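You operate a simulated robot arm through the tools that you are given. There is no shell and no other tool. Be economical: measure what you need, move in short steps, check, and stop when the job is done.

You run a simulated robot arm. Do the job below in one go: nothing can be reset, and whatever is moved stays where it is left.

TASK
Fetch the purple pad from the top of the yellow bench and set it on the bottom shelf of the dryer. Open the right red drawer, take the roll from the top of the boiler bench and put it inside, then shut the drawer. Switch the boiler switch on. Take the white chalk from the top of the front bench and put it on top of the stand on the top of the teal bench. Switch the left black switch on. Take the 58 cube from the top of the middle bench and put it on the top of the grey cabinet. Take the weight and leave it on the top of the press cabinet. Take the tag from the top of the middle bench and put it on the small ring there. Switch the blue switch on. Fetch the flat block with the smallest size on its label from the top of the blue table and set it on the middle shelf of the yellow bench. Put the grey felt pad from the top of the blue table on the top of the small white table and the green felt pad on the top of the teal bench. Open the top clear drawer. Any order will do. Set down upright: pad, chalk, weight.

Only the result counts: the job must be done as asked and must still hold three seconds after the hand-in. Knocking over, shifting, dropping, spilling or breaking anything else fails it.

THE ROBOT
A 7-joint arm with a two-finger gripper on a trunk, on a base that drives. Base frame: it is fixed to the floor where the robot stands at the start and does not move with it; the origin is under the middle of the robot, x ahead of it, y to its left, z up. Units: cm, degrees, N and s.
With the tool pointing down near the work surface it reaches from about 30 to 74 cm from the robot's upright axis, wherever it stands. Its first joint turns from -166.0 to 166.0 degrees. Places, roughly: blue switch [-320, -170, 90]; boiler switch [70, 130, 120]; bottom shelf of the dryer [-330, 230, 60]; chalk [-300, -25, 75]; cube [-425, -75, 75]; drawer [-50, 220, 70]; felt pad [-125, -25, 75]; flat block [-125, -50, 75]; left black switch [-320, -30, 100]; middle shelf of the yellow bench [70, -80, 50]; pad [50, -25, 100]; right red drawer [-50, 220, 70]; roll (6x6x5 cm) [60, 130, 80]; small ring [-425, -150, 75]; stand (11x11x10 cm) [-310, -340, 90]; tag [-425, -150, 75]; top clear drawer [-330, -140, 100]; top of the grey cabinet [-630, 140, 80]; top of the press cabinet (27x20 cm) [-576, -136, 82]; top of the small white table [-280, 60, 80]; top of the teal bench [-270, -330, 80]; weight (9x6x7 cm) [-430, -100, 90]. Payload 2.94 kg.
Tool frame: the origin (TCP) lies between the finger pads and is the grasp point; the fingertips stand 3 cm ahead of it; z points along the fingers, y is the line along which they close. The gripper opens to 13.8 cm. The gripper's body begins 10.9 cm behind the TCP.
Orientation is told as [roll, pitch, yaw] about the base's x, y, z axes, in that order, counted from this pose: with the fingers straight down and closing along the base's y, the tool's x points along the base's -x, its y along +y and its z along -z.

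THE INTERFACE
- The arm moves only by the tool play_rows. Its argument "targets" is a list of rows, each a list of 7 numbers: the turn, a rotation vector about the tool's x, y, z in units of 6 degrees (1.0 is 6 degrees), then the shift along the tool's x, y, z in units of 25 mm (1.0 is 25 mm), then the closure in counts, from 0 (fully open) to 255 (shut). In form: [[rx, ry, rz, dx, dy, dz, fingers], ...]. A call has 1 to 20 rows; each row shifts and turns the commanded pose from where the row before left it, along the tool's axes as they then stand. A call with a number of a shift or a turn outside -1 to 1 is refused whole. Rows are played at 5 a second. More than 5 cm and 8.6 degrees between two rows, or a gripper value outside its range, and nothing of the call is played. A pose out of reach is approached as far as the arm can. The call stops where the force on the tool passes 40 N (or 10 N more than at its start, if that is more) or the arm is blocked; 0.2 s more then pass. The fingers move at their own pace and stop on an object; they squeeze with about 29 N. The grip force told is the motor's: it shows also when the fingers shut on nothing. Time passes only in rows, and 0.2 s behind the last, so rows that do not move let the fingers close. The reply holds the time, the measured pose of the TCP, the force on the tool along the base axes, the opening and the grip force, in the units named above and with some noise, with the torque about the TCP (base axes, N m) and any sound that the robot's microphone picked up.
- Cameras (640 x 400 px; columns grow to the right, rows downward): "scene" is now at [-1.97, 13.71, 139.18]; the picture's right is [0.04, -1.00, 0.00], its down [-0.91, -0.03, -0.42] and it looks along [0.42, 0.02, -0.91] (base axes); focal length 214 px, centre (320, 200). "wrist" rides on the gripper at [7.1, 1.9, -14.6] in the tool frame; the picture's right is [-0.26, 0.97, 0.00], its down [-0.85, -0.23, -0.48] and it looks along [-0.46, -0.12, 0.88] (tool axes); focal length 280 px, centre (320, 200). There is no depth. A picture from a camera that has moved, and an enlarged one, comes with that camera's place and axes in the base frame and with its lens.
- grab_frame(camera): a new picture of that camera. The clock stands still meanwhile.
- lift_body(by): slides the trunk up (or, below 0, down) by that many cm; the arm and the scene camera ride with it, the base frame stays. It gives what a move gives, with no picture.
- base_move(legs): drives the robot by 1 to 6 legs, each [ahead, left, turn to the left] in cm, cm and degrees, along the robot's own axes; the way and the turn of a leg run together, so that a leg with both is an arc; at most 150 cm and 180 degrees a leg. The arm and the cameras ride along, it lands a little off, and it stops where it bumps. It gives what a move gives.
- pan_tilt(pan, tilt): turns the head with the scene camera to pan (to the left, within 86 degrees either way) and tilt (down, from -29 to 69), counted from straight ahead of the robot. It gives what a move gives.
- inspect(camera, box): a new picture of the part [left, top, right, bottom] of that camera's present view, enlarged. The clock stands still meanwhile.
- hand_in(): hands the job in; it is judged then, once.

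Go step by step. Nothing tells you exact positions but the pictures and the camera data: compare them with the known pose of the tool, close in by small moves and look again before you grip or let go. The budget is 567 turns and 360 pictures, counting those below and the enlarged ones. Unless the task says otherwise, let go and move clear before handing in, and close with one line.

The tools are called after ">>>" as a command line: name --pt "numbers of a row" for each row, then --argument value for the rest, lists and objects as JSON in quotes. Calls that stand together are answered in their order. play_rows: Moves the arm, as the interface text tells. Its arguments: {"type":"object","properties":{"targets":{"type":"array","items":{"type":"array","items":{"type":"number"}}}},"required":["targets"]} The other tools are called the same way: lift_body (by) slides the trunk up or down; base_move (legs) drives the base; pan_tilt (pan, tilt) turns the head that bears the scene camera; grab_frame (camera) takes a picture; inspect (camera, box) takes an enlarged picture of a part of a camera's view; hand_in () hands the job in.

At the start:

```text
time: 0.0
ee_pos: [3.92, -35.18, 106.17]
ee_rot: [0.3, 0.1, 0.1]
ft_force: [1.0, 0.4, 0.5]
torque: [-0.01, -0.01, -0.01]
gripper_width: 13.78
finger_force: 0.1
trunk travel left (down, up): [-27.5, 17.9]
robot x, y, heading: [-0.1, -0.07, 0.0]
head pan, tilt: [-85.9, 68.8]
```

scene: 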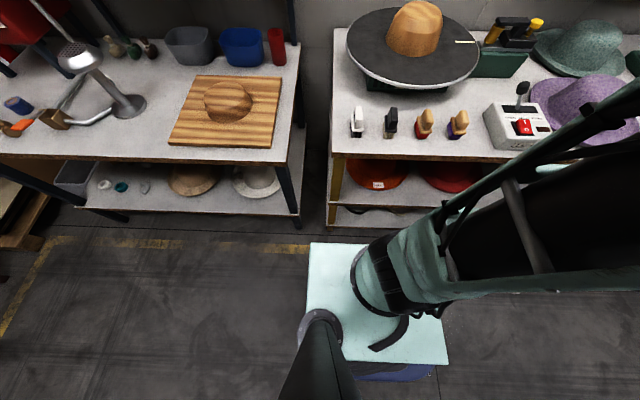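
wrist: 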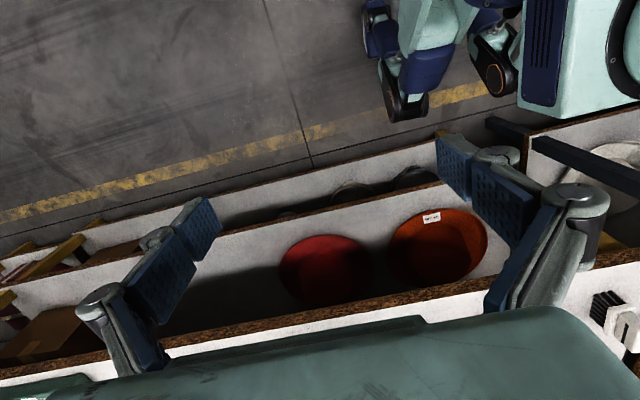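

The scene camera shows a bench with hats and wooden brushes and a light-switch box ahead, and another bench to the left. I'll aim the head to get a survey of what is where.

>>> pan_tilt --pan 0 --tilt 30

>>> grab_frame --camera "scene"

```text
time: 1.6
ee_pos: [3.9, -35.22, 105.84]
ee_rot: [0.4, 0.2, 0.0]
ft_force: [-0.5, 0.4, 0.6]
torque: [-0.03, 0.03, -0.02]
gripper_width: 13.8
finger_force: 0.1
trunk travel left (down, up): [-27.5, 17.9]
robot x, y, heading: [-0.01, -0.35, 0.2]
head pan, tilt: [0.0, 30.0]
```

```text
357 pictures are left
camera scene: at [0.89, 13.64, 143.52], right [0.02, -1.0, 0.0], down [-0.54, -0.01, -0.84], along [0.84, 0.02, -0.54], focal length 214 px, centre (320, 200)
```

scene: 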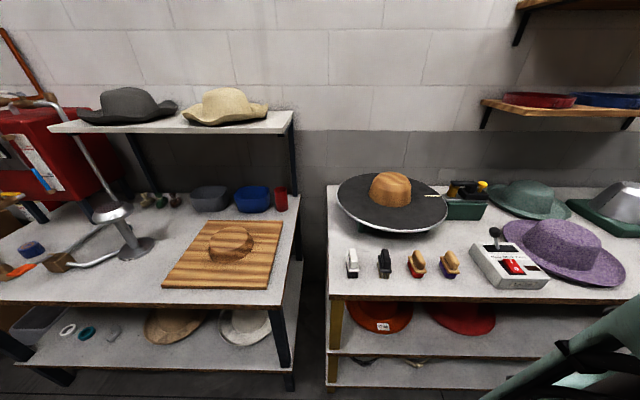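

>>> pan_tilt --pan 75 --tilt 20

>>> grab_frame --camera "scene"

>>> pan_tilt --pan -75 --tilt 20

>>> grab_frame --camera "scene"

```text
time: 3.1
ee_pos: [3.88, -35.16, 106.09]
ee_rot: [0.2, 0.1, 0.0]
ft_force: [0.3, 0.2, -0.4]
torque: [0.0, 0.03, 0.03]
gripper_width: 13.83
finger_force: 0.0
trunk travel left (down, up): [-27.5, 17.9]
robot x, y, heading: [-0.3, -0.2, -0.1]
head pan, tilt: [75.0, 20.0]
```

```text
356 pictures are left
camera scene: at [-5.61, 22.47, 145.55], right [0.97, -0.26, 0.0], down [-0.09, -0.33, -0.94], along [0.24, 0.91, -0.34], focal length 214 px, centre (320, 200)
```

scene: 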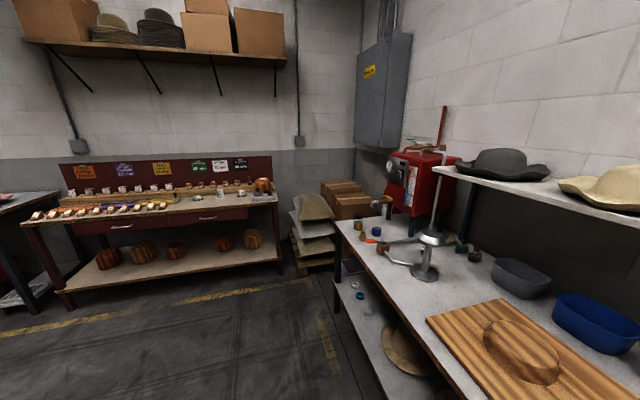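

```text
time: 5.4
ee_pos: [3.9, -35.0, 105.84]
ee_rot: [0.7, 0.2, 0.0]
ft_force: [0.9, -0.1, 0.1]
torque: [0.0, 0.01, 0.0]
gripper_width: 13.81
finger_force: 0.0
trunk travel left (down, up): [-27.5, 17.9]
robot x, y, heading: [0.25, 0.02, -0.2]
head pan, tilt: [-75.0, 20.0]
```

```text
355 pictures are left
camera scene: at [1.29, 13.45, 145.65], right [0.0, -1.0, 0.0], down [-0.33, 0.0, -0.94], along [0.94, 0.0, -0.33], focal length 214 px, centre (320, 200)
```

scene: 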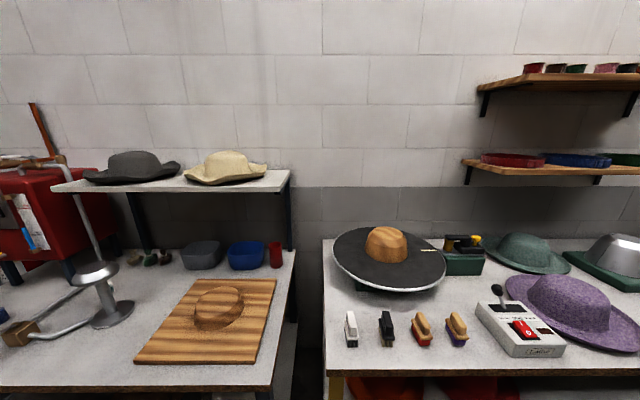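

>>> inspect --camera "scene" --box '[330, 230, 530, 360]'

>>> pan_tilt --pan 0 --tilt 60

>>> inspect --camera "scene" --box '[330, 80, 530, 200]'

```text
3.08 times, centred on (430, 295) of scene
camera zoom: at [1.29, 13.45, 145.65], right [0.0, -1.0, 0.0], down [-0.33, 0.0, -0.94], along [0.94, 0.0, -0.33], focal length 660 px, centre (-18, -92)
```

zoom: 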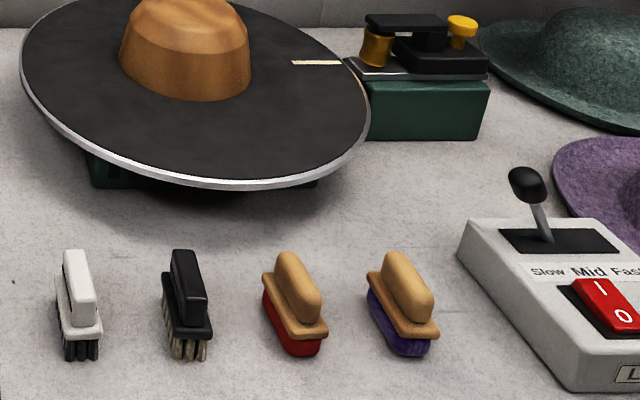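

```text
time: 6.9
ee_pos: [3.93, -35.07, 106.09]
ee_rot: [0.2, 0.0, 0.0]
ft_force: [0.3, 1.0, -0.3]
torque: [-0.02, 0.02, 0.01]
gripper_width: 13.81
finger_force: 0.1
trunk travel left (down, up): [-27.5, 17.9]
robot x, y, heading: [0.11, -0.1, 0.2]
head pan, tilt: [0.0, 60.0]
```

```text
3.20 times, centred on (430, 140) of scene
camera zoom: at [-1.22, 13.8, 139.89], right [0.05, -1.0, 0.0], down [-0.85, -0.04, -0.52], along [0.52, 0.02, -0.85], focal length 686 px, centre (-32, 392)
```

zoom: 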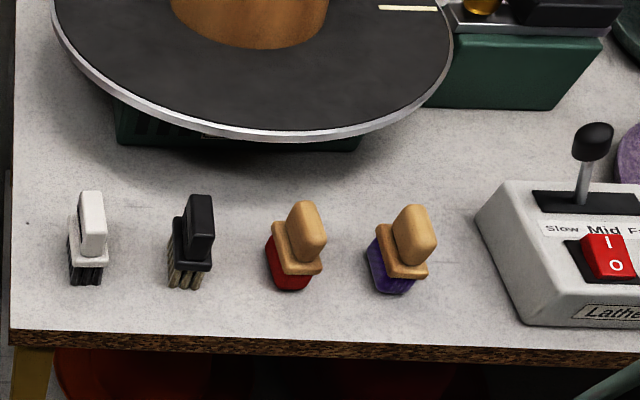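

>>> play_rows --pt "0 0 0 0 1 -1 100" --pt "0 0 0 0 1 -1 100" --pt "0 0 0 0 1 -1 100" --pt "0 0 0 -1 1 0 100" --pt "0 0 0 -1 1 0 100" --pt "0 0 0 -1 0 0 100" --pt "0 0 0 -1 0 0 100" --pt "0 0 0 -1 0 0 100" --pt "0 0 0 -1 0 0 100" --pt "0 0 0 -1 0 0 100" --pt "0 0 0 -1 0 0 100" --pt "0 0 0 -1 0 0 100" --pt "0 0 0 -1 0 0 100" --pt "0 0 0 -1 0 0 100" --pt "0 0 0 -1 0 0 100" --pt "0 0 0 -1 0 0 100" --pt "0 0 0 -1 0 0 100"

>>> grab_frame --camera "scene"

>>> grab_frame --camera "wrist"

```text
time: 7.6
ee_pos: [4.09, -30.08, 106.83]
ee_rot: [9.6, 5.1, 0.2]
ft_force: [0.6, -0.2, -0.1]
torque: [0.05, 0.0, -0.01]
gripper_width: 8.39
finger_force: 0.0
trunk travel left (down, up): [-27.5, 17.9]
robot x, y, heading: [0.08, 0.05, 0.0]
head pan, tilt: [0.0, 60.0]
stopped in row 3: the arm was blocked; the commanded pose is now the measured one
```

```text
352 pictures are left
camera scene: at [-1.6, 14.06, 139.53], right [0.1, -1.0, 0.0], down [-0.88, -0.09, -0.47], along [0.47, 0.05, -0.88], focal length 214 px, centre (320, 200)
```

scene: 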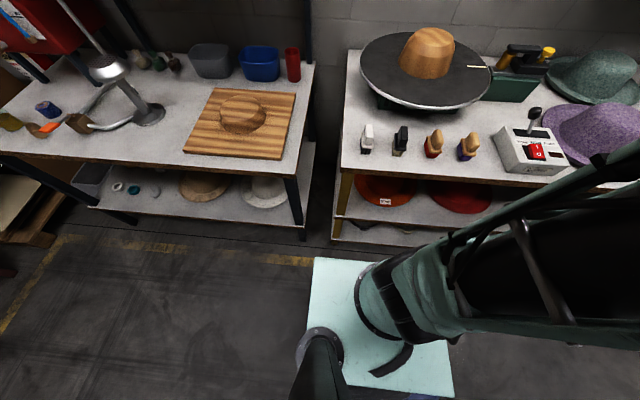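

```text
351 pictures are left
camera wrist: at [-1.79, -30.61, 122.08], right [0.27, 0.95, 0.14], down [0.88, -0.3, 0.35], along [0.38, 0.03, -0.92], focal length 280 px, centre (320, 200)
```

wrist: 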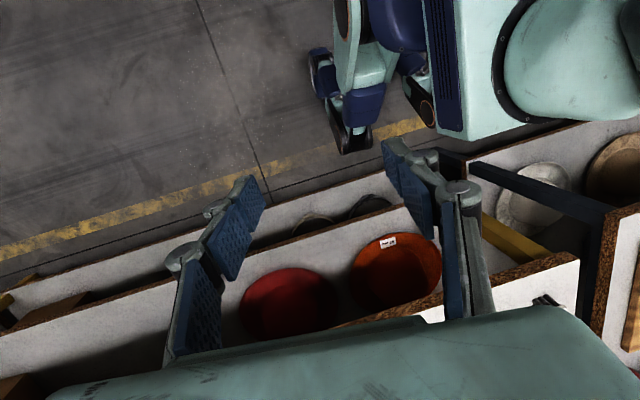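

>>> play_rows --pt "0 0 0 -0.5 -1 0 100" --pt "0.8 -0.4 0 -1 -0.5 0 100" --pt "0.8 -0.45 0 -1 0 0 100" --pt "0 0 0 -1 0 -0.5 100" --pt "0 0 0 -1 0 -0.5 100"

```text
time: 8.8
ee_pos: [15.35, -33.78, 108.29]
ee_rot: [0.1, 0.2, -0.2]
ft_force: [0.2, 0.0, 1.1]
torque: [0.02, -0.03, -0.01]
gripper_width: 8.42
finger_force: 0.1
trunk travel left (down, up): [-27.5, 17.9]
robot x, y, heading: [-0.09, -0.27, -0.2]
head pan, tilt: [0.0, 60.0]
```

>>> play_rows --pt "0 0 0 -0.5 0.5 -1 100" --pt "0 0 0 -0.5 0.5 -1 100" --pt "0 0 0 -0.5 0.5 -0.6 100" --pt "0 0 0 -1 0.5 0 100" --pt "0 0 0 -1 0.5 0 100" --pt "0 0 0 -1 0.5 0 100" --pt "0 0 0 -1 0.5 0 100" --pt "0 0 0 -1 0.5 0 100" --pt "0 0 0 -1 0.3 0 100" --pt "0 0 0 -1 0 0 100" --pt "0 0 0 -1 0 0 100"

>>> grab_frame --camera "scene"

>>> grab_frame --camera "wrist"

```text
time: 11.2
ee_pos: [39.12, -22.96, 115.17]
ee_rot: [-0.5, -0.4, -0.2]
ft_force: [-0.5, 0.2, 0.1]
torque: [0.01, -0.02, 0.04]
gripper_width: 8.41
finger_force: 0.1
trunk travel left (down, up): [-27.5, 17.9]
robot x, y, heading: [0.23, -0.08, 0.1]
head pan, tilt: [0.0, 60.0]
```

```text
350 pictures are left
camera scene: at [-1.33, 13.46, 139.73], right [0.0, -1.0, 0.0], down [-0.87, 0.0, -0.5], along [0.5, 0.0, -0.87], focal length 214 px, centre (320, 200)
```

scene: 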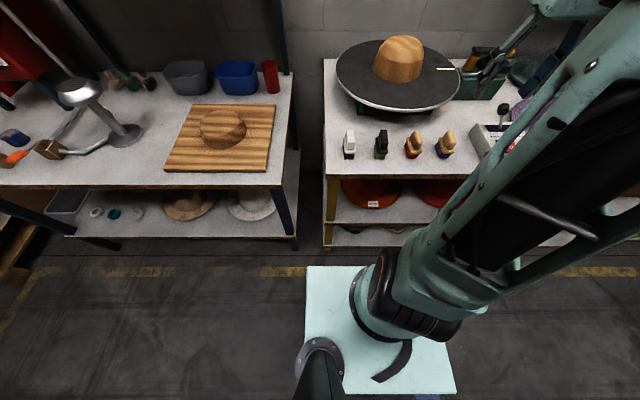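

```text
349 pictures are left
camera wrist: at [31.85, -21.01, 129.64], right [0.27, 0.96, -0.01], down [0.85, -0.23, 0.48], along [0.46, -0.13, -0.88], focal length 280 px, centre (320, 200)
```

wrist: 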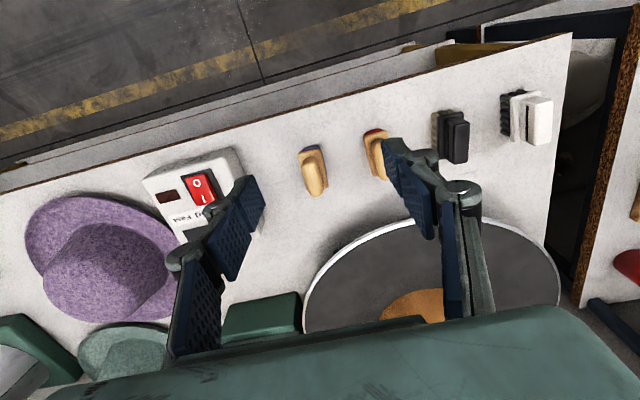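

>>> play_rows --pt "0 0 0 -1 -0.5 0.8 100" --pt "0 0 0 -1 -0.5 1 100" --pt "0 0 0 -0.8 -0.2 1 100"

>>> grab_frame --camera "wrist"

>>> grab_frame --camera "scene"

```text
time: 12.0
ee_pos: [45.88, -26.31, 108.08]
ee_rot: [-0.3, -0.2, -0.1]
ft_force: [0.5, -0.5, 0.1]
torque: [-0.01, -0.02, 0.0]
gripper_width: 8.39
finger_force: 0.0
trunk travel left (down, up): [-27.5, 17.9]
robot x, y, heading: [0.11, 0.28, 0.0]
head pan, tilt: [0.0, 60.0]
```

```text
348 pictures are left
camera wrist: at [38.78, -24.12, 122.55], right [0.27, 0.96, 0.0], down [0.85, -0.23, 0.48], along [0.46, -0.13, -0.88], focal length 280 px, centre (320, 200)
```

wrist: 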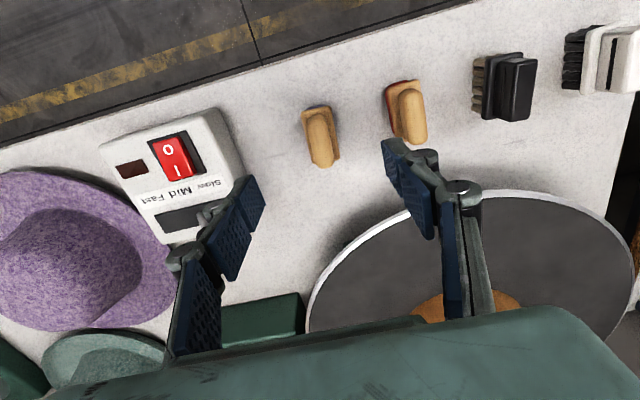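

```text
347 pictures are left
camera scene: at [-1.34, 13.46, 139.74], right [0.0, -1.0, 0.0], down [-0.87, 0.0, -0.5], along [0.5, 0.0, -0.87], focal length 214 px, centre (320, 200)
```

scene: 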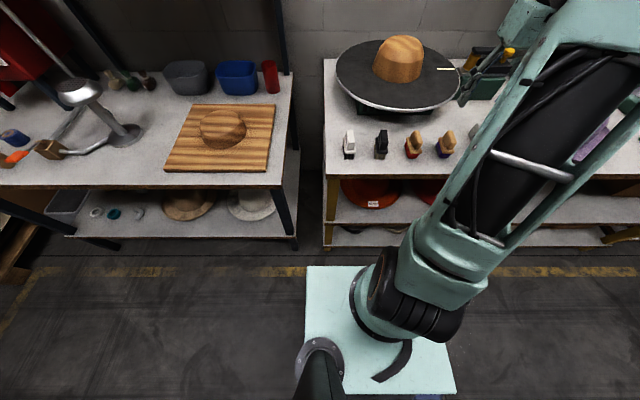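

>>> play_rows --pt "0 0 0 -0.7 -0.1 1 100" --pt "0 0 0 0 0 1 100" --pt "0 0 0 0 0 1 100" --pt "0 0 0 0 0 1 100" --pt "0 0 0 0 0 1 100"

>>> grab_frame --camera "wrist"

>>> inspect --camera "scene" --box '[390, 100, 520, 180]'

```text
time: 13.2
ee_pos: [47.76, -26.47, 95.32]
ee_rot: [-0.4, -0.2, -0.2]
ft_force: [0.3, 0.0, -1.0]
torque: [0.01, 0.0, -0.01]
gripper_width: 8.37
finger_force: 0.1
trunk travel left (down, up): [-27.5, 17.9]
robot x, y, heading: [-0.29, 0.28, 0.1]
head pan, tilt: [0.0, 60.0]
```

```text
346 pictures are left
camera wrist: at [40.49, -24.36, 109.91], right [0.27, 0.96, 0.0], down [0.85, -0.23, 0.48], along [0.46, -0.13, -0.88], focal length 280 px, centre (320, 200)
```

wrist: 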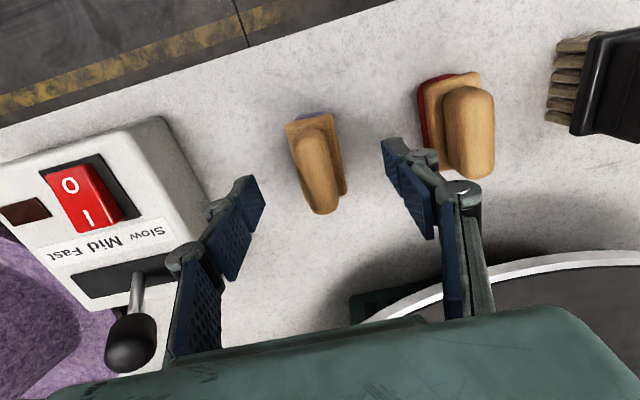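

```text
4.92 times, centred on (455, 140) of scene
camera zoom: at [-1.35, 13.47, 139.74], right [0.0, -1.0, 0.0], down [-0.87, 0.0, -0.5], along [0.5, 0.0, -0.87], focal length 1056 px, centre (-345, 495)
```

zoom: 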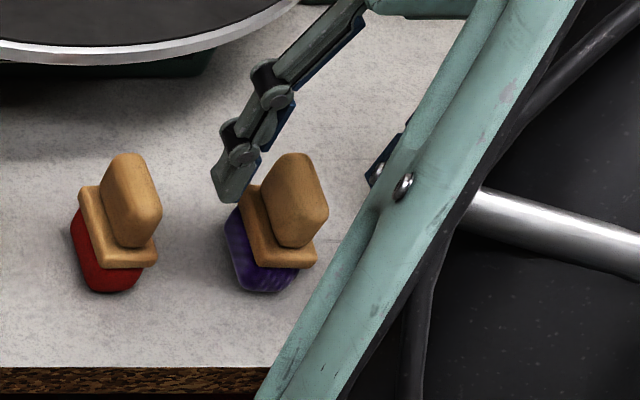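

>>> play_rows --pt "0 0 0 -0.2 -0.1 1 120" --pt "0 0 0 0 0 1 140" --pt "0 0 0 0 0 0 150"

>>> grab_frame --camera "wrist"

>>> inspect --camera "scene" --box '[390, 100, 520, 180]'

```text
time: 14.0
ee_pos: [48.33, -26.81, 90.68]
ee_rot: [-0.5, -0.3, -0.1]
ft_force: [-0.2, 0.0, -0.1]
torque: [-0.01, -0.05, -0.02]
gripper_width: 5.7
finger_force: 0.0
trunk travel left (down, up): [-27.5, 17.9]
robot x, y, heading: [-0.34, 0.0, -0.3]
head pan, tilt: [0.0, 60.0]
```

```text
344 pictures are left
camera wrist: at [41.06, -24.75, 105.11], right [0.27, 0.96, 0.0], down [0.85, -0.23, 0.48], along [0.46, -0.13, -0.88], focal length 280 px, centre (320, 200)
```

wrist: 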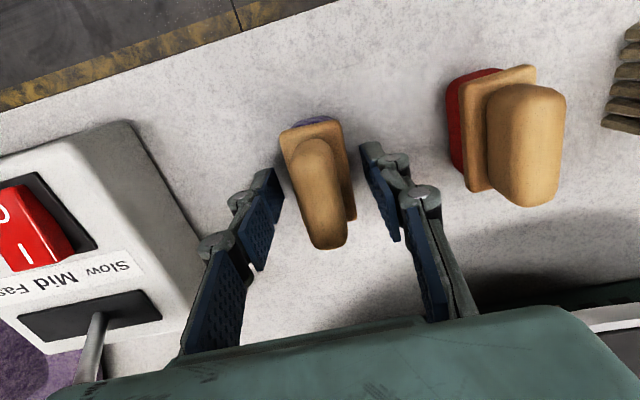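

```text
4.92 times, centred on (455, 140) of scene
camera zoom: at [-1.36, 13.47, 139.73], right [0.0, -1.0, 0.0], down [-0.87, 0.0, -0.5], along [0.5, 0.0, -0.87], focal length 1056 px, centre (-345, 495)
```

zoom: 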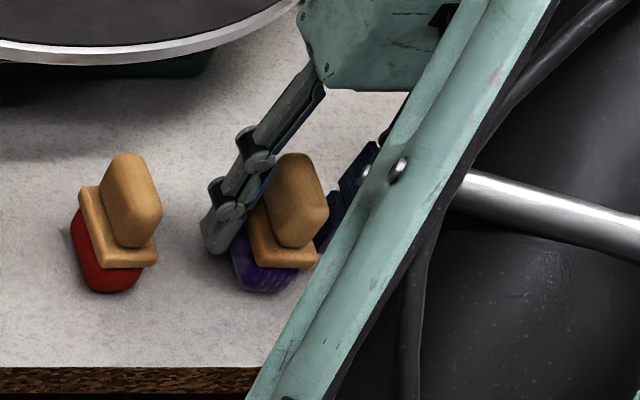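

>>> play_rows --pt "0 0 0 0 0 0 255" --pt "0 0 0 0 0 0 255" --pt "0 0 0 0 0 0 255" --pt "0 0 0 0 0 0 255"

>>> grab_frame --camera "wrist"

```text
time: 15.0
ee_pos: [48.3, -26.92, 90.62]
ee_rot: [-0.3, -0.3, -0.3]
ft_force: [0.2, 0.4, -0.2]
torque: [0.01, 0.02, 0.02]
gripper_width: 3.47
finger_force: 29.2
trunk travel left (down, up): [-27.5, 17.9]
robot x, y, heading: [0.02, -0.1, 0.2]
head pan, tilt: [0.0, 60.0]
```

```text
342 pictures are left
camera wrist: at [41.05, -24.75, 105.13], right [0.27, 0.96, 0.0], down [0.85, -0.23, 0.48], along [0.46, -0.13, -0.88], focal length 280 px, centre (320, 200)
```

wrist: 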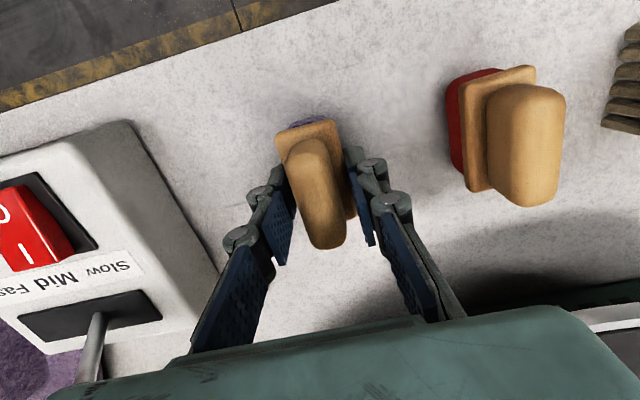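

>>> play_rows --pt "0 0 0 0 0 -1 255" --pt "0 0 0 0 0 -1 255" --pt "0 0 0 0 0 -1 255" --pt "0 0 0 0 0 -1 255" --pt "0 0 0 0 0 -1 255" --pt "0 0 0 0 0 -1 255" --pt "0 0 0 0 0 -1 255" --pt "0 0 0 0 0 -1 255" --pt "0 0 0 1 0 0 255" --pt "0 0 0 1 0 0 255" --pt "0 0 0 1 -0.3 0 255" --pt "0 0 0 1 -0.3 0 255" --pt "0 0 0 1 -0.3 0 255" --pt "0 0 0 1 -0.3 0 255" --pt "0 0 0 1 -0.3 0 255" --pt "0 0 0 1 -0.3 0 255" --pt "0 0 0 1 -0.3 0 255" --pt "0 0 0 1 -0.3 0 255" --pt "0 0 0 1 -0.3 0 255"

>>> grab_frame --camera "wrist"

```text
time: 19.0
ee_pos: [20.82, -33.45, 110.61]
ee_rot: [-0.4, -0.2, -0.2]
ft_force: [-0.1, -0.5, -1.3]
torque: [-0.02, -0.01, 0.01]
gripper_width: 3.46
finger_force: 28.8
trunk travel left (down, up): [-27.5, 17.9]
robot x, y, heading: [-0.19, -0.18, 0.1]
head pan, tilt: [0.0, 60.0]
```

```text
341 pictures are left
camera wrist: at [13.64, -31.33, 125.01], right [0.27, 0.96, 0.0], down [0.85, -0.23, 0.48], along [0.46, -0.13, -0.88], focal length 280 px, centre (320, 200)
```

wrist: 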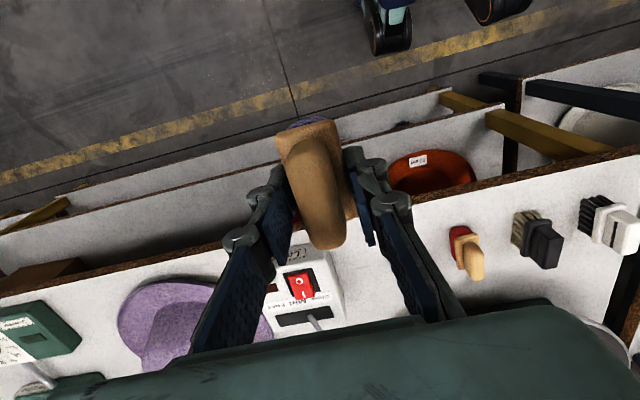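

>>> base_move --legs '[[-20, 0, 0], [0, 0, -90]]'

>>> pan_tilt --pan 0 --tilt 20

>>> grab_frame --camera "scene"

```text
time: 24.4
ee_pos: [-53.7, -20.9, 110.43]
ee_rot: [-0.4, -0.2, -90.4]
ft_force: [0.6, 0.2, -0.7]
torque: [-0.02, 0.03, -0.03]
gripper_width: 3.45
finger_force: 28.6
trunk travel left (down, up): [-27.5, 17.9]
robot x, y, heading: [-20.17, 0.18, -90.5]
head pan, tilt: [0.0, 60.0]
```

```text
time: 25.5
ee_pos: [-53.74, -20.87, 110.58]
ee_rot: [-0.3, -0.2, -90.4]
ft_force: [-0.4, -0.2, -1.1]
torque: [0.05, 0.01, -0.01]
gripper_width: 3.44
finger_force: 29.2
trunk travel left (down, up): [-27.5, 17.9]
robot x, y, heading: [-20.43, 0.06, -90.1]
head pan, tilt: [0.0, 20.0]
```

```text
340 pictures are left
camera scene: at [-6.82, -1.44, 145.54], right [-1.0, 0.0, 0.0], down [0.0, 0.34, -0.94], along [0.0, -0.94, -0.34], focal length 214 px, centre (320, 200)
```

scene: 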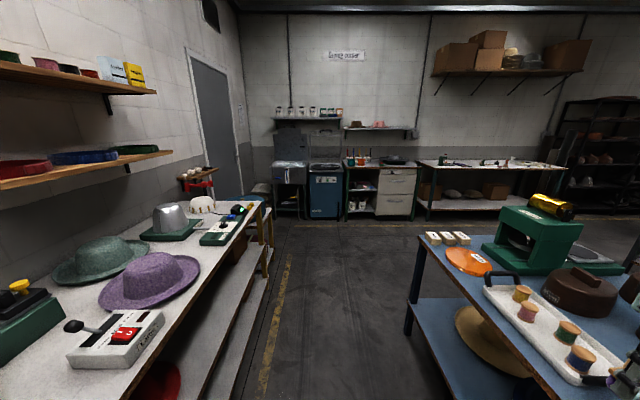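

>>> inspect --camera "scene" --box '[400, 180, 640, 400]'

>>> base_move --legs '[[0, 0, -90]]'

>>> grab_frame --camera "scene"

```text
1.82 times, centred on (520, 290) of scene
camera zoom: at [-6.82, -1.44, 145.54], right [-1.0, 0.0, 0.0], down [0.0, 0.34, -0.94], along [0.0, -0.94, -0.34], focal length 390 px, centre (-44, 36)
```

zoom: 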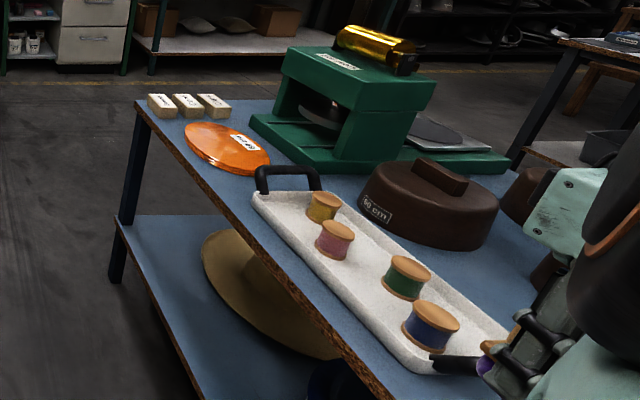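

```text
time: 29.8
ee_pos: [-40.96, 33.58, 110.42]
ee_rot: [-0.2, -0.2, 179.5]
ft_force: [-0.9, -1.1, -0.6]
torque: [-0.02, 0.02, 0.0]
gripper_width: 3.47
finger_force: 29.4
trunk travel left (down, up): [-27.5, 17.9]
robot x, y, heading: [-20.02, -0.05, 179.6]
head pan, tilt: [0.0, 20.0]
```

```text
338 pictures are left
camera scene: at [-21.69, -13.56, 145.55], right [0.01, 1.0, 0.0], down [0.34, 0.0, -0.94], along [-0.94, 0.0, -0.34], focal length 214 px, centre (320, 200)
```

scene: 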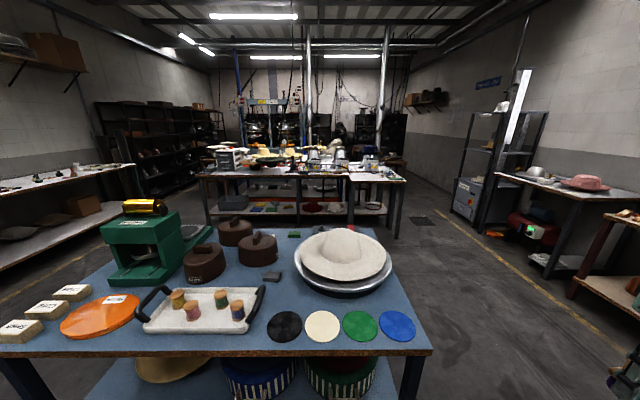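

>>> inspect --camera "scene" --box '[0, 190, 240, 350]'

>>> inspect --camera "scene" --box '[210, 210, 450, 360]'

>>> inspect --camera "scene" --box '[400, 70, 640, 280]'

>>> inspect --camera "scene" --box '[180, 110, 420, 260]'

```text
2.50 times, centred on (120, 270) of scene
camera zoom: at [-21.69, -13.56, 145.55], right [0.01, 1.0, 0.0], down [0.34, 0.0, -0.94], along [-0.94, 0.0, -0.34], focal length 536 px, centre (820, 25)
```

zoom: 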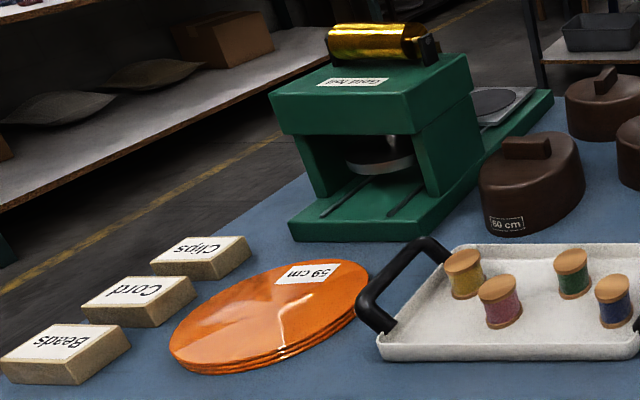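

```text
2.67 times, centred on (330, 285) of scene
camera zoom: at [-21.69, -13.56, 145.55], right [0.01, 1.0, 0.0], down [0.34, 0.0, -0.94], along [-0.94, 0.0, -0.34], focal length 572 px, centre (293, -27)
```

zoom: 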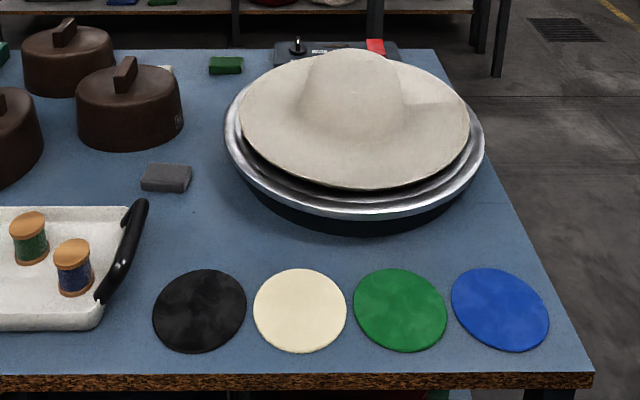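

```text
1.90 times, centred on (520, 175) of scene
camera zoom: at [-21.69, -13.56, 145.55], right [0.01, 1.0, 0.0], down [0.34, 0.0, -0.94], along [-0.94, 0.0, -0.34], focal length 408 px, centre (-61, 248)
```

zoom: 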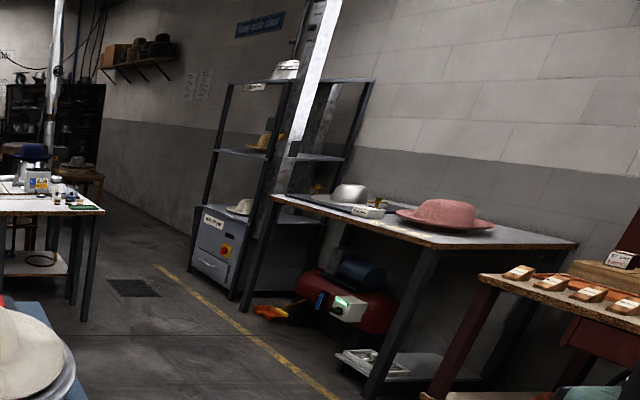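

```text
2.67 times, centred on (300, 185) of scene
camera zoom: at [-21.69, -13.56, 145.55], right [0.01, 1.0, 0.0], down [0.34, 0.0, -0.94], along [-0.94, 0.0, -0.34], focal length 572 px, centre (373, 240)
```

zoom: 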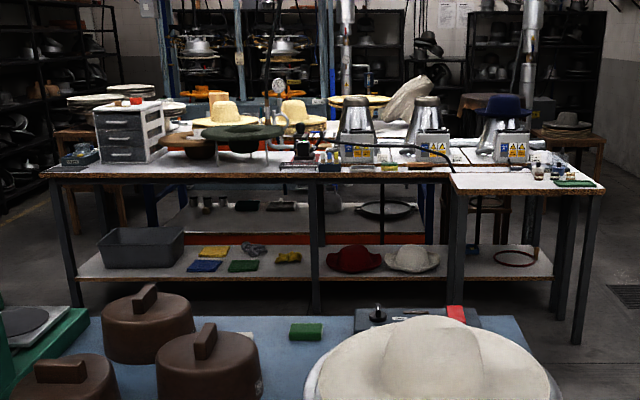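

>>> base_move --legs '[[0, -135, 0], [110, 0, 0], [110, 0, 0]]'

>>> pan_tilt --pan 0 --tilt 25

>>> grab_frame --camera "scene"

```text
time: 52.4
ee_pos: [-260.99, 174.46, 110.52]
ee_rot: [-0.3, -0.2, 178.3]
ft_force: [0.8, 0.4, -0.6]
torque: [-0.01, -0.01, 0.04]
gripper_width: 3.47
finger_force: 29.4
trunk travel left (down, up): [-27.5, 17.9]
robot x, y, heading: [-240.78, 140.69, 178.5]
head pan, tilt: [0.0, 20.0]
```

```text
time: 53.0
ee_pos: [-260.97, 174.47, 110.54]
ee_rot: [-0.3, -0.3, 178.4]
ft_force: [-0.1, -0.1, -0.7]
torque: [0.03, -0.03, -0.04]
gripper_width: 3.47
finger_force: 29.1
trunk travel left (down, up): [-27.5, 17.9]
robot x, y, heading: [-241.25, 140.56, 178.5]
head pan, tilt: [0.0, 25.0]
```

```text
333 pictures are left
camera scene: at [-242.48, 127.12, 144.74], right [0.02, 1.0, 0.0], down [0.42, -0.01, -0.91], along [-0.91, 0.02, -0.42], focal length 214 px, centre (320, 200)
```

scene: 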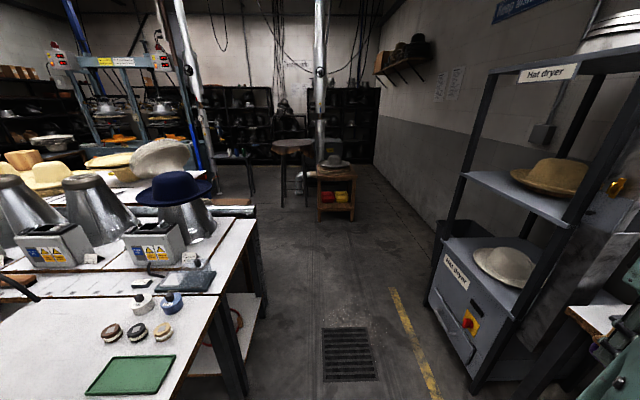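

>>> base_move --legs '[[92, 8, 0], [0, 0, -88]]'

>>> grab_frame --camera "scene"

>>> grab_frame --camera "wrist"

```text
time: 61.6
ee_pos: [-299.96, 156.56, 110.64]
ee_rot: [-0.3, -0.2, 91.5]
ft_force: [-0.8, -0.1, -1.8]
torque: [-0.02, 0.0, -0.01]
gripper_width: 3.48
finger_force: 29.2
trunk travel left (down, up): [-27.5, 17.9]
robot x, y, heading: [-332.81, 134.81, 91.5]
head pan, tilt: [0.0, 25.0]
```

```text
332 pictures are left
camera scene: at [-346.37, 135.36, 144.74], right [1.0, 0.03, 0.0], down [0.01, -0.42, -0.91], along [-0.03, 0.91, -0.42], focal length 214 px, centre (320, 200)
```

scene: 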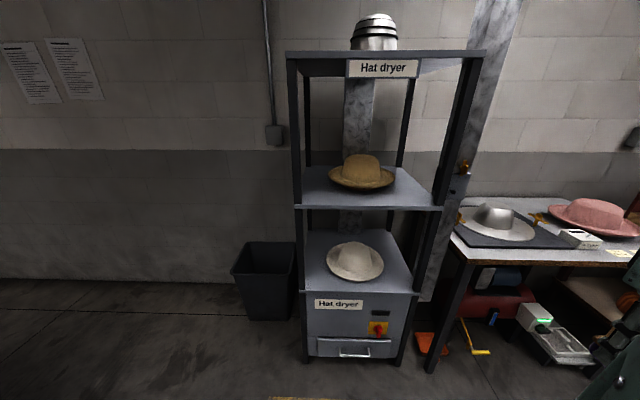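

```text
331 pictures are left
camera wrist: at [-301.99, 149.34, 125.0], right [-0.97, 0.24, 0.0], down [0.21, 0.85, 0.48], along [0.12, 0.47, -0.88], focal length 280 px, centre (320, 200)
```

wrist: 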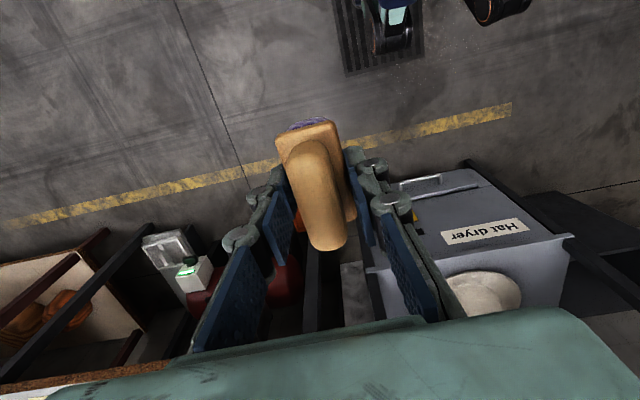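

>>> base_move --legs '[[0, -28, 0], [0, 0, -150]]'

>>> pan_tilt --pan 0 --tilt 45

>>> grab_frame --camera "scene"

>>> grab_frame --camera "wrist"

```text
time: 70.9
ee_pos: [-324.08, 100.78, 110.59]
ee_rot: [-0.3, -0.2, -61.3]
ft_force: [-0.7, 1.1, -0.9]
torque: [0.0, 0.0, 0.02]
gripper_width: 3.47
finger_force: 29.2
trunk travel left (down, up): [-27.5, 17.9]
robot x, y, heading: [-305.41, 135.19, -61.1]
head pan, tilt: [0.0, 25.0]
```

```text
time: 71.7
ee_pos: [-324.16, 100.83, 110.48]
ee_rot: [-0.3, -0.2, -61.2]
ft_force: [-1.0, -0.2, -0.3]
torque: [-0.03, -0.03, 0.01]
gripper_width: 3.48
finger_force: 28.4
trunk travel left (down, up): [-27.5, 17.9]
robot x, y, heading: [-305.02, 135.32, -61.0]
head pan, tilt: [0.0, 45.0]
```

```text
330 pictures are left
camera scene: at [-293.25, 141.79, 141.69], right [-0.87, -0.49, 0.0], down [-0.34, 0.62, -0.71], along [0.34, -0.62, -0.71], focal length 214 px, centre (320, 200)
```

scene: 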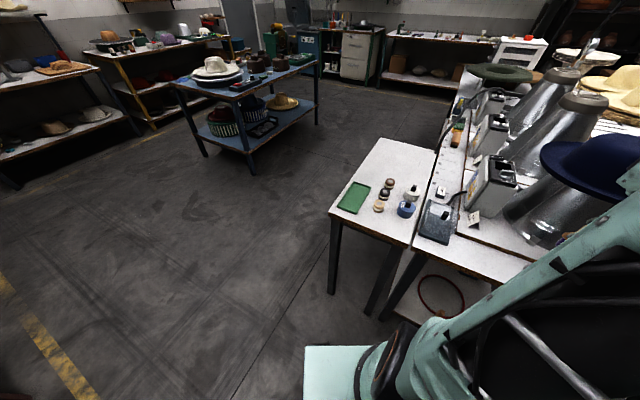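

```text
329 pictures are left
camera wrist: at [-325.91, 108.13, 125.0], right [0.97, 0.24, 0.0], down [0.21, -0.85, 0.48], along [0.11, -0.47, -0.88], focal length 280 px, centre (320, 200)
```

wrist: 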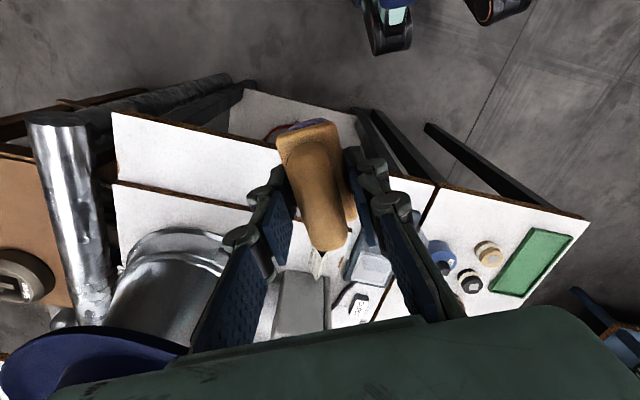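

>>> base_move --legs '[[0, 0, -119], [-88, 0, 0], [0, 88, 0]]'

>>> grab_frame --camera "scene"

>>> grab_frame --camera "wrist"

```text
time: 88.9
ee_pos: [-237.15, 83.35, 110.49]
ee_rot: [-0.3, -0.2, -179.0]
ft_force: [-0.6, 0.6, -0.6]
torque: [-0.01, 0.01, -0.01]
gripper_width: 3.46
finger_force: 29.0
trunk travel left (down, up): [-27.5, 17.9]
robot x, y, heading: [-215.15, 50.42, -178.7]
head pan, tilt: [0.0, 45.0]
```

```text
328 pictures are left
camera scene: at [-215.25, 36.99, 141.68], right [-0.02, 1.0, 0.0], down [0.71, 0.02, -0.71], along [-0.71, -0.02, -0.71], focal length 214 px, centre (320, 200)
```

scene: 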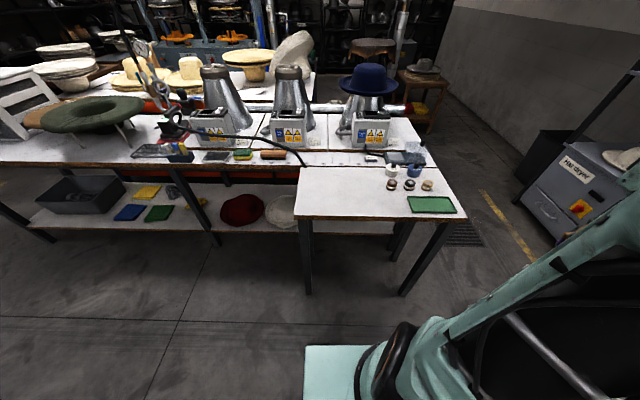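

```text
327 pictures are left
camera wrist: at [-230.07, 81.58, 125.0], right [-0.24, -0.97, 0.0], down [-0.85, 0.21, 0.48], along [-0.47, 0.12, -0.88], focal length 280 px, centre (320, 200)
```

wrist: 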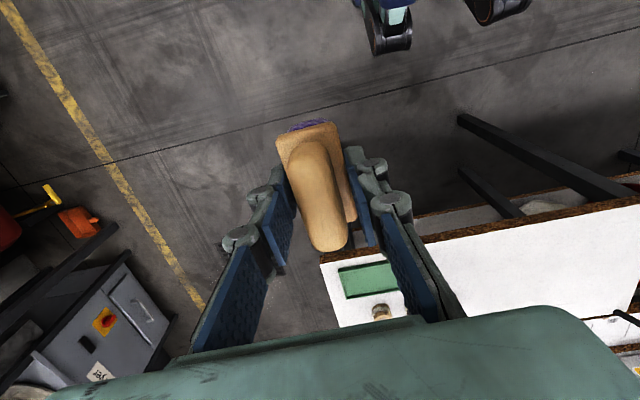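

>>> base_move --legs '[[10, 0, 0]]'

>>> play_rows --pt "0 0 0 -1 0.6 0 255" --pt "0 0 0 -1 0.6 0 255" --pt "0 0 0 -1 0.6 0 255" --pt "0 0 0 -1 1 0 255" --pt "0 0 0 -1 1 0 255" --pt "0 0 0 -1 1 0 255" --pt "0 0 0 -1 1 0 255" --pt "0 0 0 -1 1 0 255" --pt "0 0 0 -1 1 0 255" --pt "0 0 0 -1 1 0 255" --pt "0 0 0 -1 1 0 255" --pt "0 0 0 -1 1 0 255" --pt "0 0 0 -1 1 0 255" --pt "0 0 0 -0.8 1 0 255" --pt "0 0 0 0 1 1 255" --pt "0 0 0 0 0 1 255" --pt "0 0 0 0 0 1 255" --pt "0 0 0 0 0 1 255"

>>> grab_frame --camera "scene"

>>> grab_frame --camera "wrist"

```text
time: 90.0
ee_pos: [-247.19, 83.17, 110.47]
ee_rot: [-0.3, -0.2, -178.8]
ft_force: [-0.4, 0.7, -1.2]
torque: [0.0, 0.0, -0.02]
gripper_width: 3.45
finger_force: 28.9
trunk travel left (down, up): [-27.5, 17.9]
robot x, y, heading: [-225.39, 50.38, -178.5]
head pan, tilt: [0.0, 45.0]
```

```text
time: 93.8
ee_pos: [-280.97, 48.07, 100.39]
ee_rot: [-0.4, -0.1, -178.8]
ft_force: [0.7, -1.4, -0.4]
torque: [-0.01, -0.01, 0.0]
gripper_width: 3.46
finger_force: 29.3
trunk travel left (down, up): [-27.5, 17.9]
robot x, y, heading: [-225.46, 50.01, -178.3]
head pan, tilt: [0.0, 45.0]
```

```text
326 pictures are left
camera scene: at [-225.28, 36.74, 141.68], right [-0.03, 1.0, 0.0], down [0.71, 0.02, -0.71], along [-0.71, -0.02, -0.71], focal length 214 px, centre (320, 200)
```

scene: 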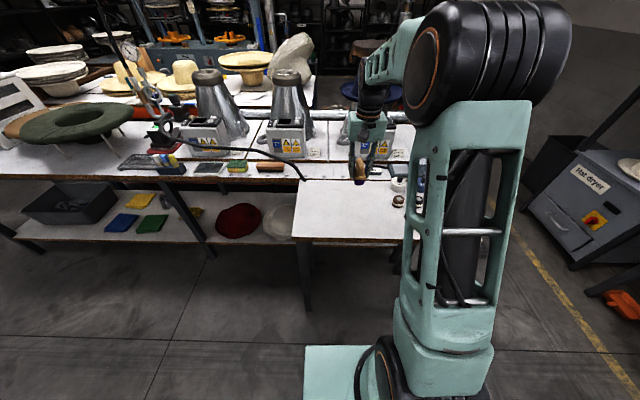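

```text
325 pictures are left
camera wrist: at [-273.94, 46.24, 114.86], right [-0.24, -0.97, 0.0], down [-0.85, 0.21, 0.48], along [-0.47, 0.12, -0.88], focal length 280 px, centre (320, 200)
```

wrist: 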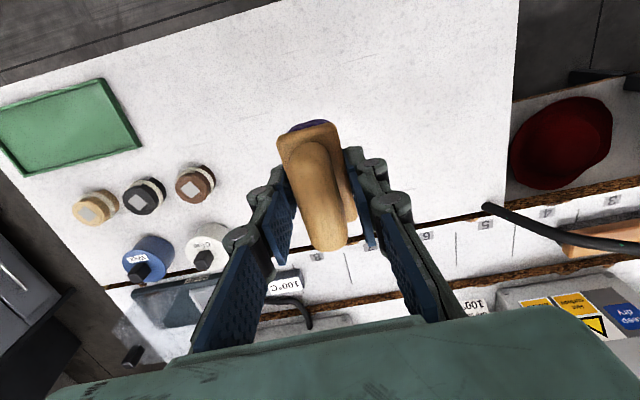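

>>> play_rows --pt "0 0 0 0 0 1 255" --pt "0 0 0 0 0 1 255" --pt "0 0 0 0 0 1 255" --pt "0 0 0 0 0 1 255" --pt "0 0 0 0 0 0.4 255"

>>> inspect --camera "scene" --box '[300, 130, 440, 220]'

```text
time: 95.0
ee_pos: [-281.13, 47.97, 89.54]
ee_rot: [-0.3, -0.2, -178.8]
ft_force: [-0.1, 0.3, -2.0]
torque: [0.0, 0.0, 0.0]
gripper_width: 3.45
finger_force: 29.1
trunk travel left (down, up): [-27.5, 17.9]
robot x, y, heading: [-225.5, 50.21, -178.6]
head pan, tilt: [0.0, 45.0]
```

```text
4.44 times, centred on (370, 175) of scene
camera zoom: at [-225.28, 36.74, 141.68], right [-0.03, 1.0, 0.0], down [0.71, 0.02, -0.71], along [-0.71, -0.02, -0.71], focal length 953 px, centre (98, 311)
```

zoom: 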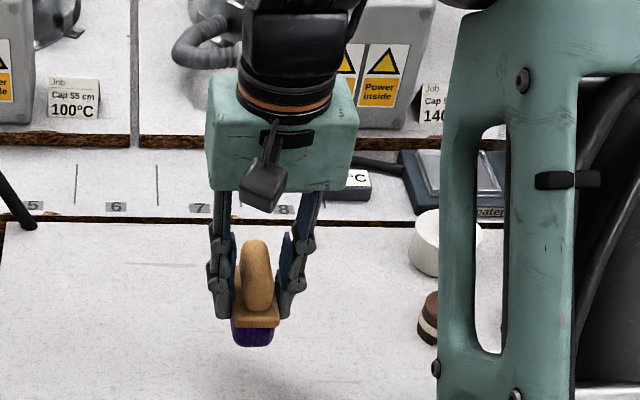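

>>> play_rows --pt "0 0 0 0 0 0.3 255" --pt "0 0 0 0 0 0.3 255" --pt "0 0 0 0 0 0.3 255"

>>> inspect --camera "scene" --box '[300, 130, 440, 220]'

```text
time: 95.8
ee_pos: [-281.07, 48.0, 87.24]
ee_rot: [-0.2, -0.3, -178.8]
ft_force: [-0.7, 0.7, -0.4]
torque: [0.01, 0.02, 0.02]
gripper_width: 3.46
finger_force: 29.3
trunk travel left (down, up): [-27.5, 17.9]
robot x, y, heading: [-225.01, 50.28, -178.6]
head pan, tilt: [0.0, 45.0]
```

```text
4.44 times, centred on (370, 175) of scene
camera zoom: at [-225.27, 36.74, 141.68], right [-0.03, 1.0, 0.0], down [0.71, 0.02, -0.71], along [-0.71, -0.02, -0.71], focal length 953 px, centre (98, 311)
```

zoom: 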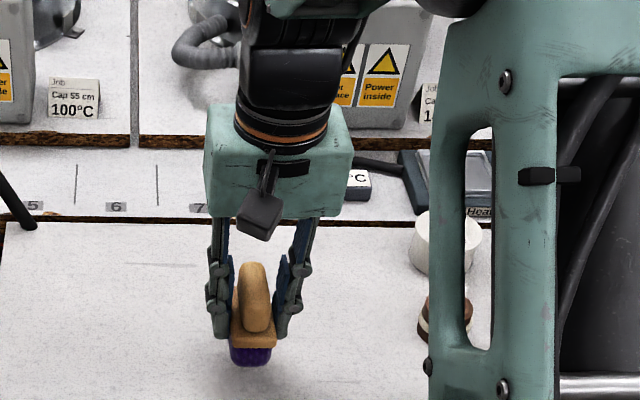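

>>> play_rows --pt "0 0 0 0 0 0.2 255" --pt "0 0 0 0 0 0.2 255" --pt "0 0 0 0 0 0.2 255" --pt "0 0 0 0 0 0.2 255"

>>> inspect --camera "scene" --box '[300, 130, 440, 220]'

```text
time: 96.8
ee_pos: [-281.04, 48.13, 85.11]
ee_rot: [-0.2, -0.2, -178.8]
ft_force: [-0.6, 1.4, -0.5]
torque: [0.03, 0.0, -0.01]
gripper_width: 3.47
finger_force: 29.0
trunk travel left (down, up): [-27.5, 17.9]
robot x, y, heading: [-225.43, 50.34, -178.5]
head pan, tilt: [0.0, 45.0]
```

```text
4.44 times, centred on (370, 175) of scene
camera zoom: at [-225.27, 36.74, 141.68], right [-0.03, 1.0, 0.0], down [0.71, 0.02, -0.71], along [-0.71, -0.02, -0.71], focal length 953 px, centre (98, 311)
```

zoom: 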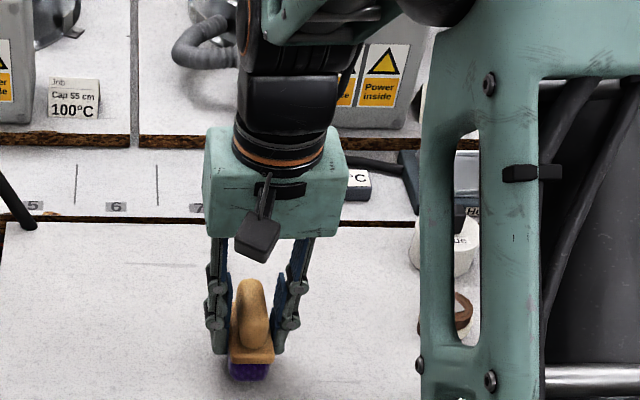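

>>> play_rows --pt "0 0 0 0 0 0.15 255" --pt "0 0 0 0 0 0.15 255" --pt "0 0 0 0 0 0.15 255"

```text
time: 97.6
ee_pos: [-281.14, 48.1, 84.39]
ee_rot: [-0.3, -0.7, -178.8]
ft_force: [-0.7, 0.9, 25.2]
torque: [-0.1, 0.08, -0.04]
gripper_width: 3.51
finger_force: 28.4
trunk travel left (down, up): [-27.5, 17.9]
robot x, y, heading: [-225.87, 50.24, -178.6]
head pan, tilt: [0.0, 45.0]
```

>>> play_rows --pt "0 0 0 0 0 -0.1 170" --pt "0 0 0 0 0 0 140" --pt "0 0 0 0 0 0 120" --pt "0 0 0 0 0 -0.5 120" --pt "0 0 0 0 0 -1 120" --pt "0 0 0 0 0 -1 120" --pt "0 0 0 0 0 -1 120" --pt "0 0 0 0 0 -1 120" --pt "0 0 0 1 0 -1 120" --pt "0 0 0 1 0 0 120" --pt "0 0 0 1 0 0 120" --pt "0 0 0 1 0 0 120"

>>> grab_frame --camera "wrist"

>>> inspect --camera "scene" --box '[300, 130, 440, 220]'

```text
time: 100.2
ee_pos: [-271.01, 48.17, 98.11]
ee_rot: [-0.3, -0.3, -178.9]
ft_force: [0.7, 0.3, 0.8]
torque: [-0.01, -0.04, 0.02]
gripper_width: 7.28
finger_force: 0.0
trunk travel left (down, up): [-27.5, 17.9]
robot x, y, heading: [-225.82, 50.35, -178.4]
head pan, tilt: [0.0, 45.0]
```

```text
321 pictures are left
camera wrist: at [-263.94, 46.32, 112.44], right [-0.24, -0.97, 0.0], down [-0.85, 0.21, 0.48], along [-0.47, 0.12, -0.88], focal length 280 px, centre (320, 200)
```

wrist: 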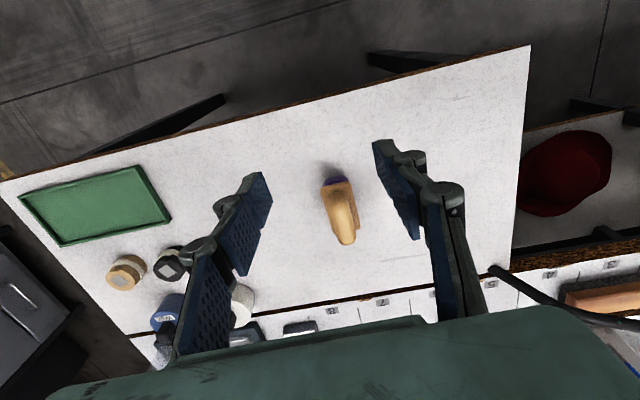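

```text
4.44 times, centred on (370, 175) of scene
camera zoom: at [-225.24, 36.74, 141.68], right [-0.03, 1.0, 0.0], down [0.71, 0.02, -0.71], along [-0.71, -0.02, -0.71], focal length 953 px, centre (98, 311)
```

zoom: 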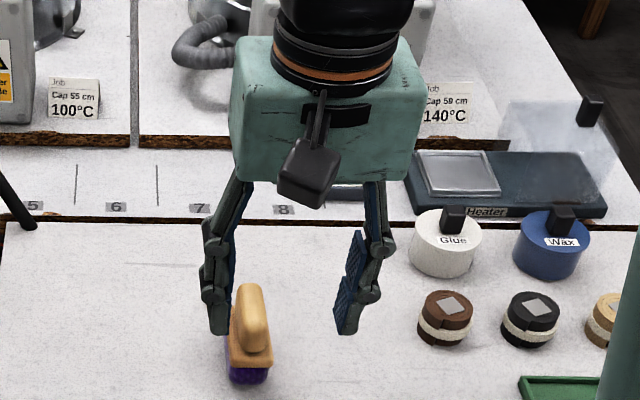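

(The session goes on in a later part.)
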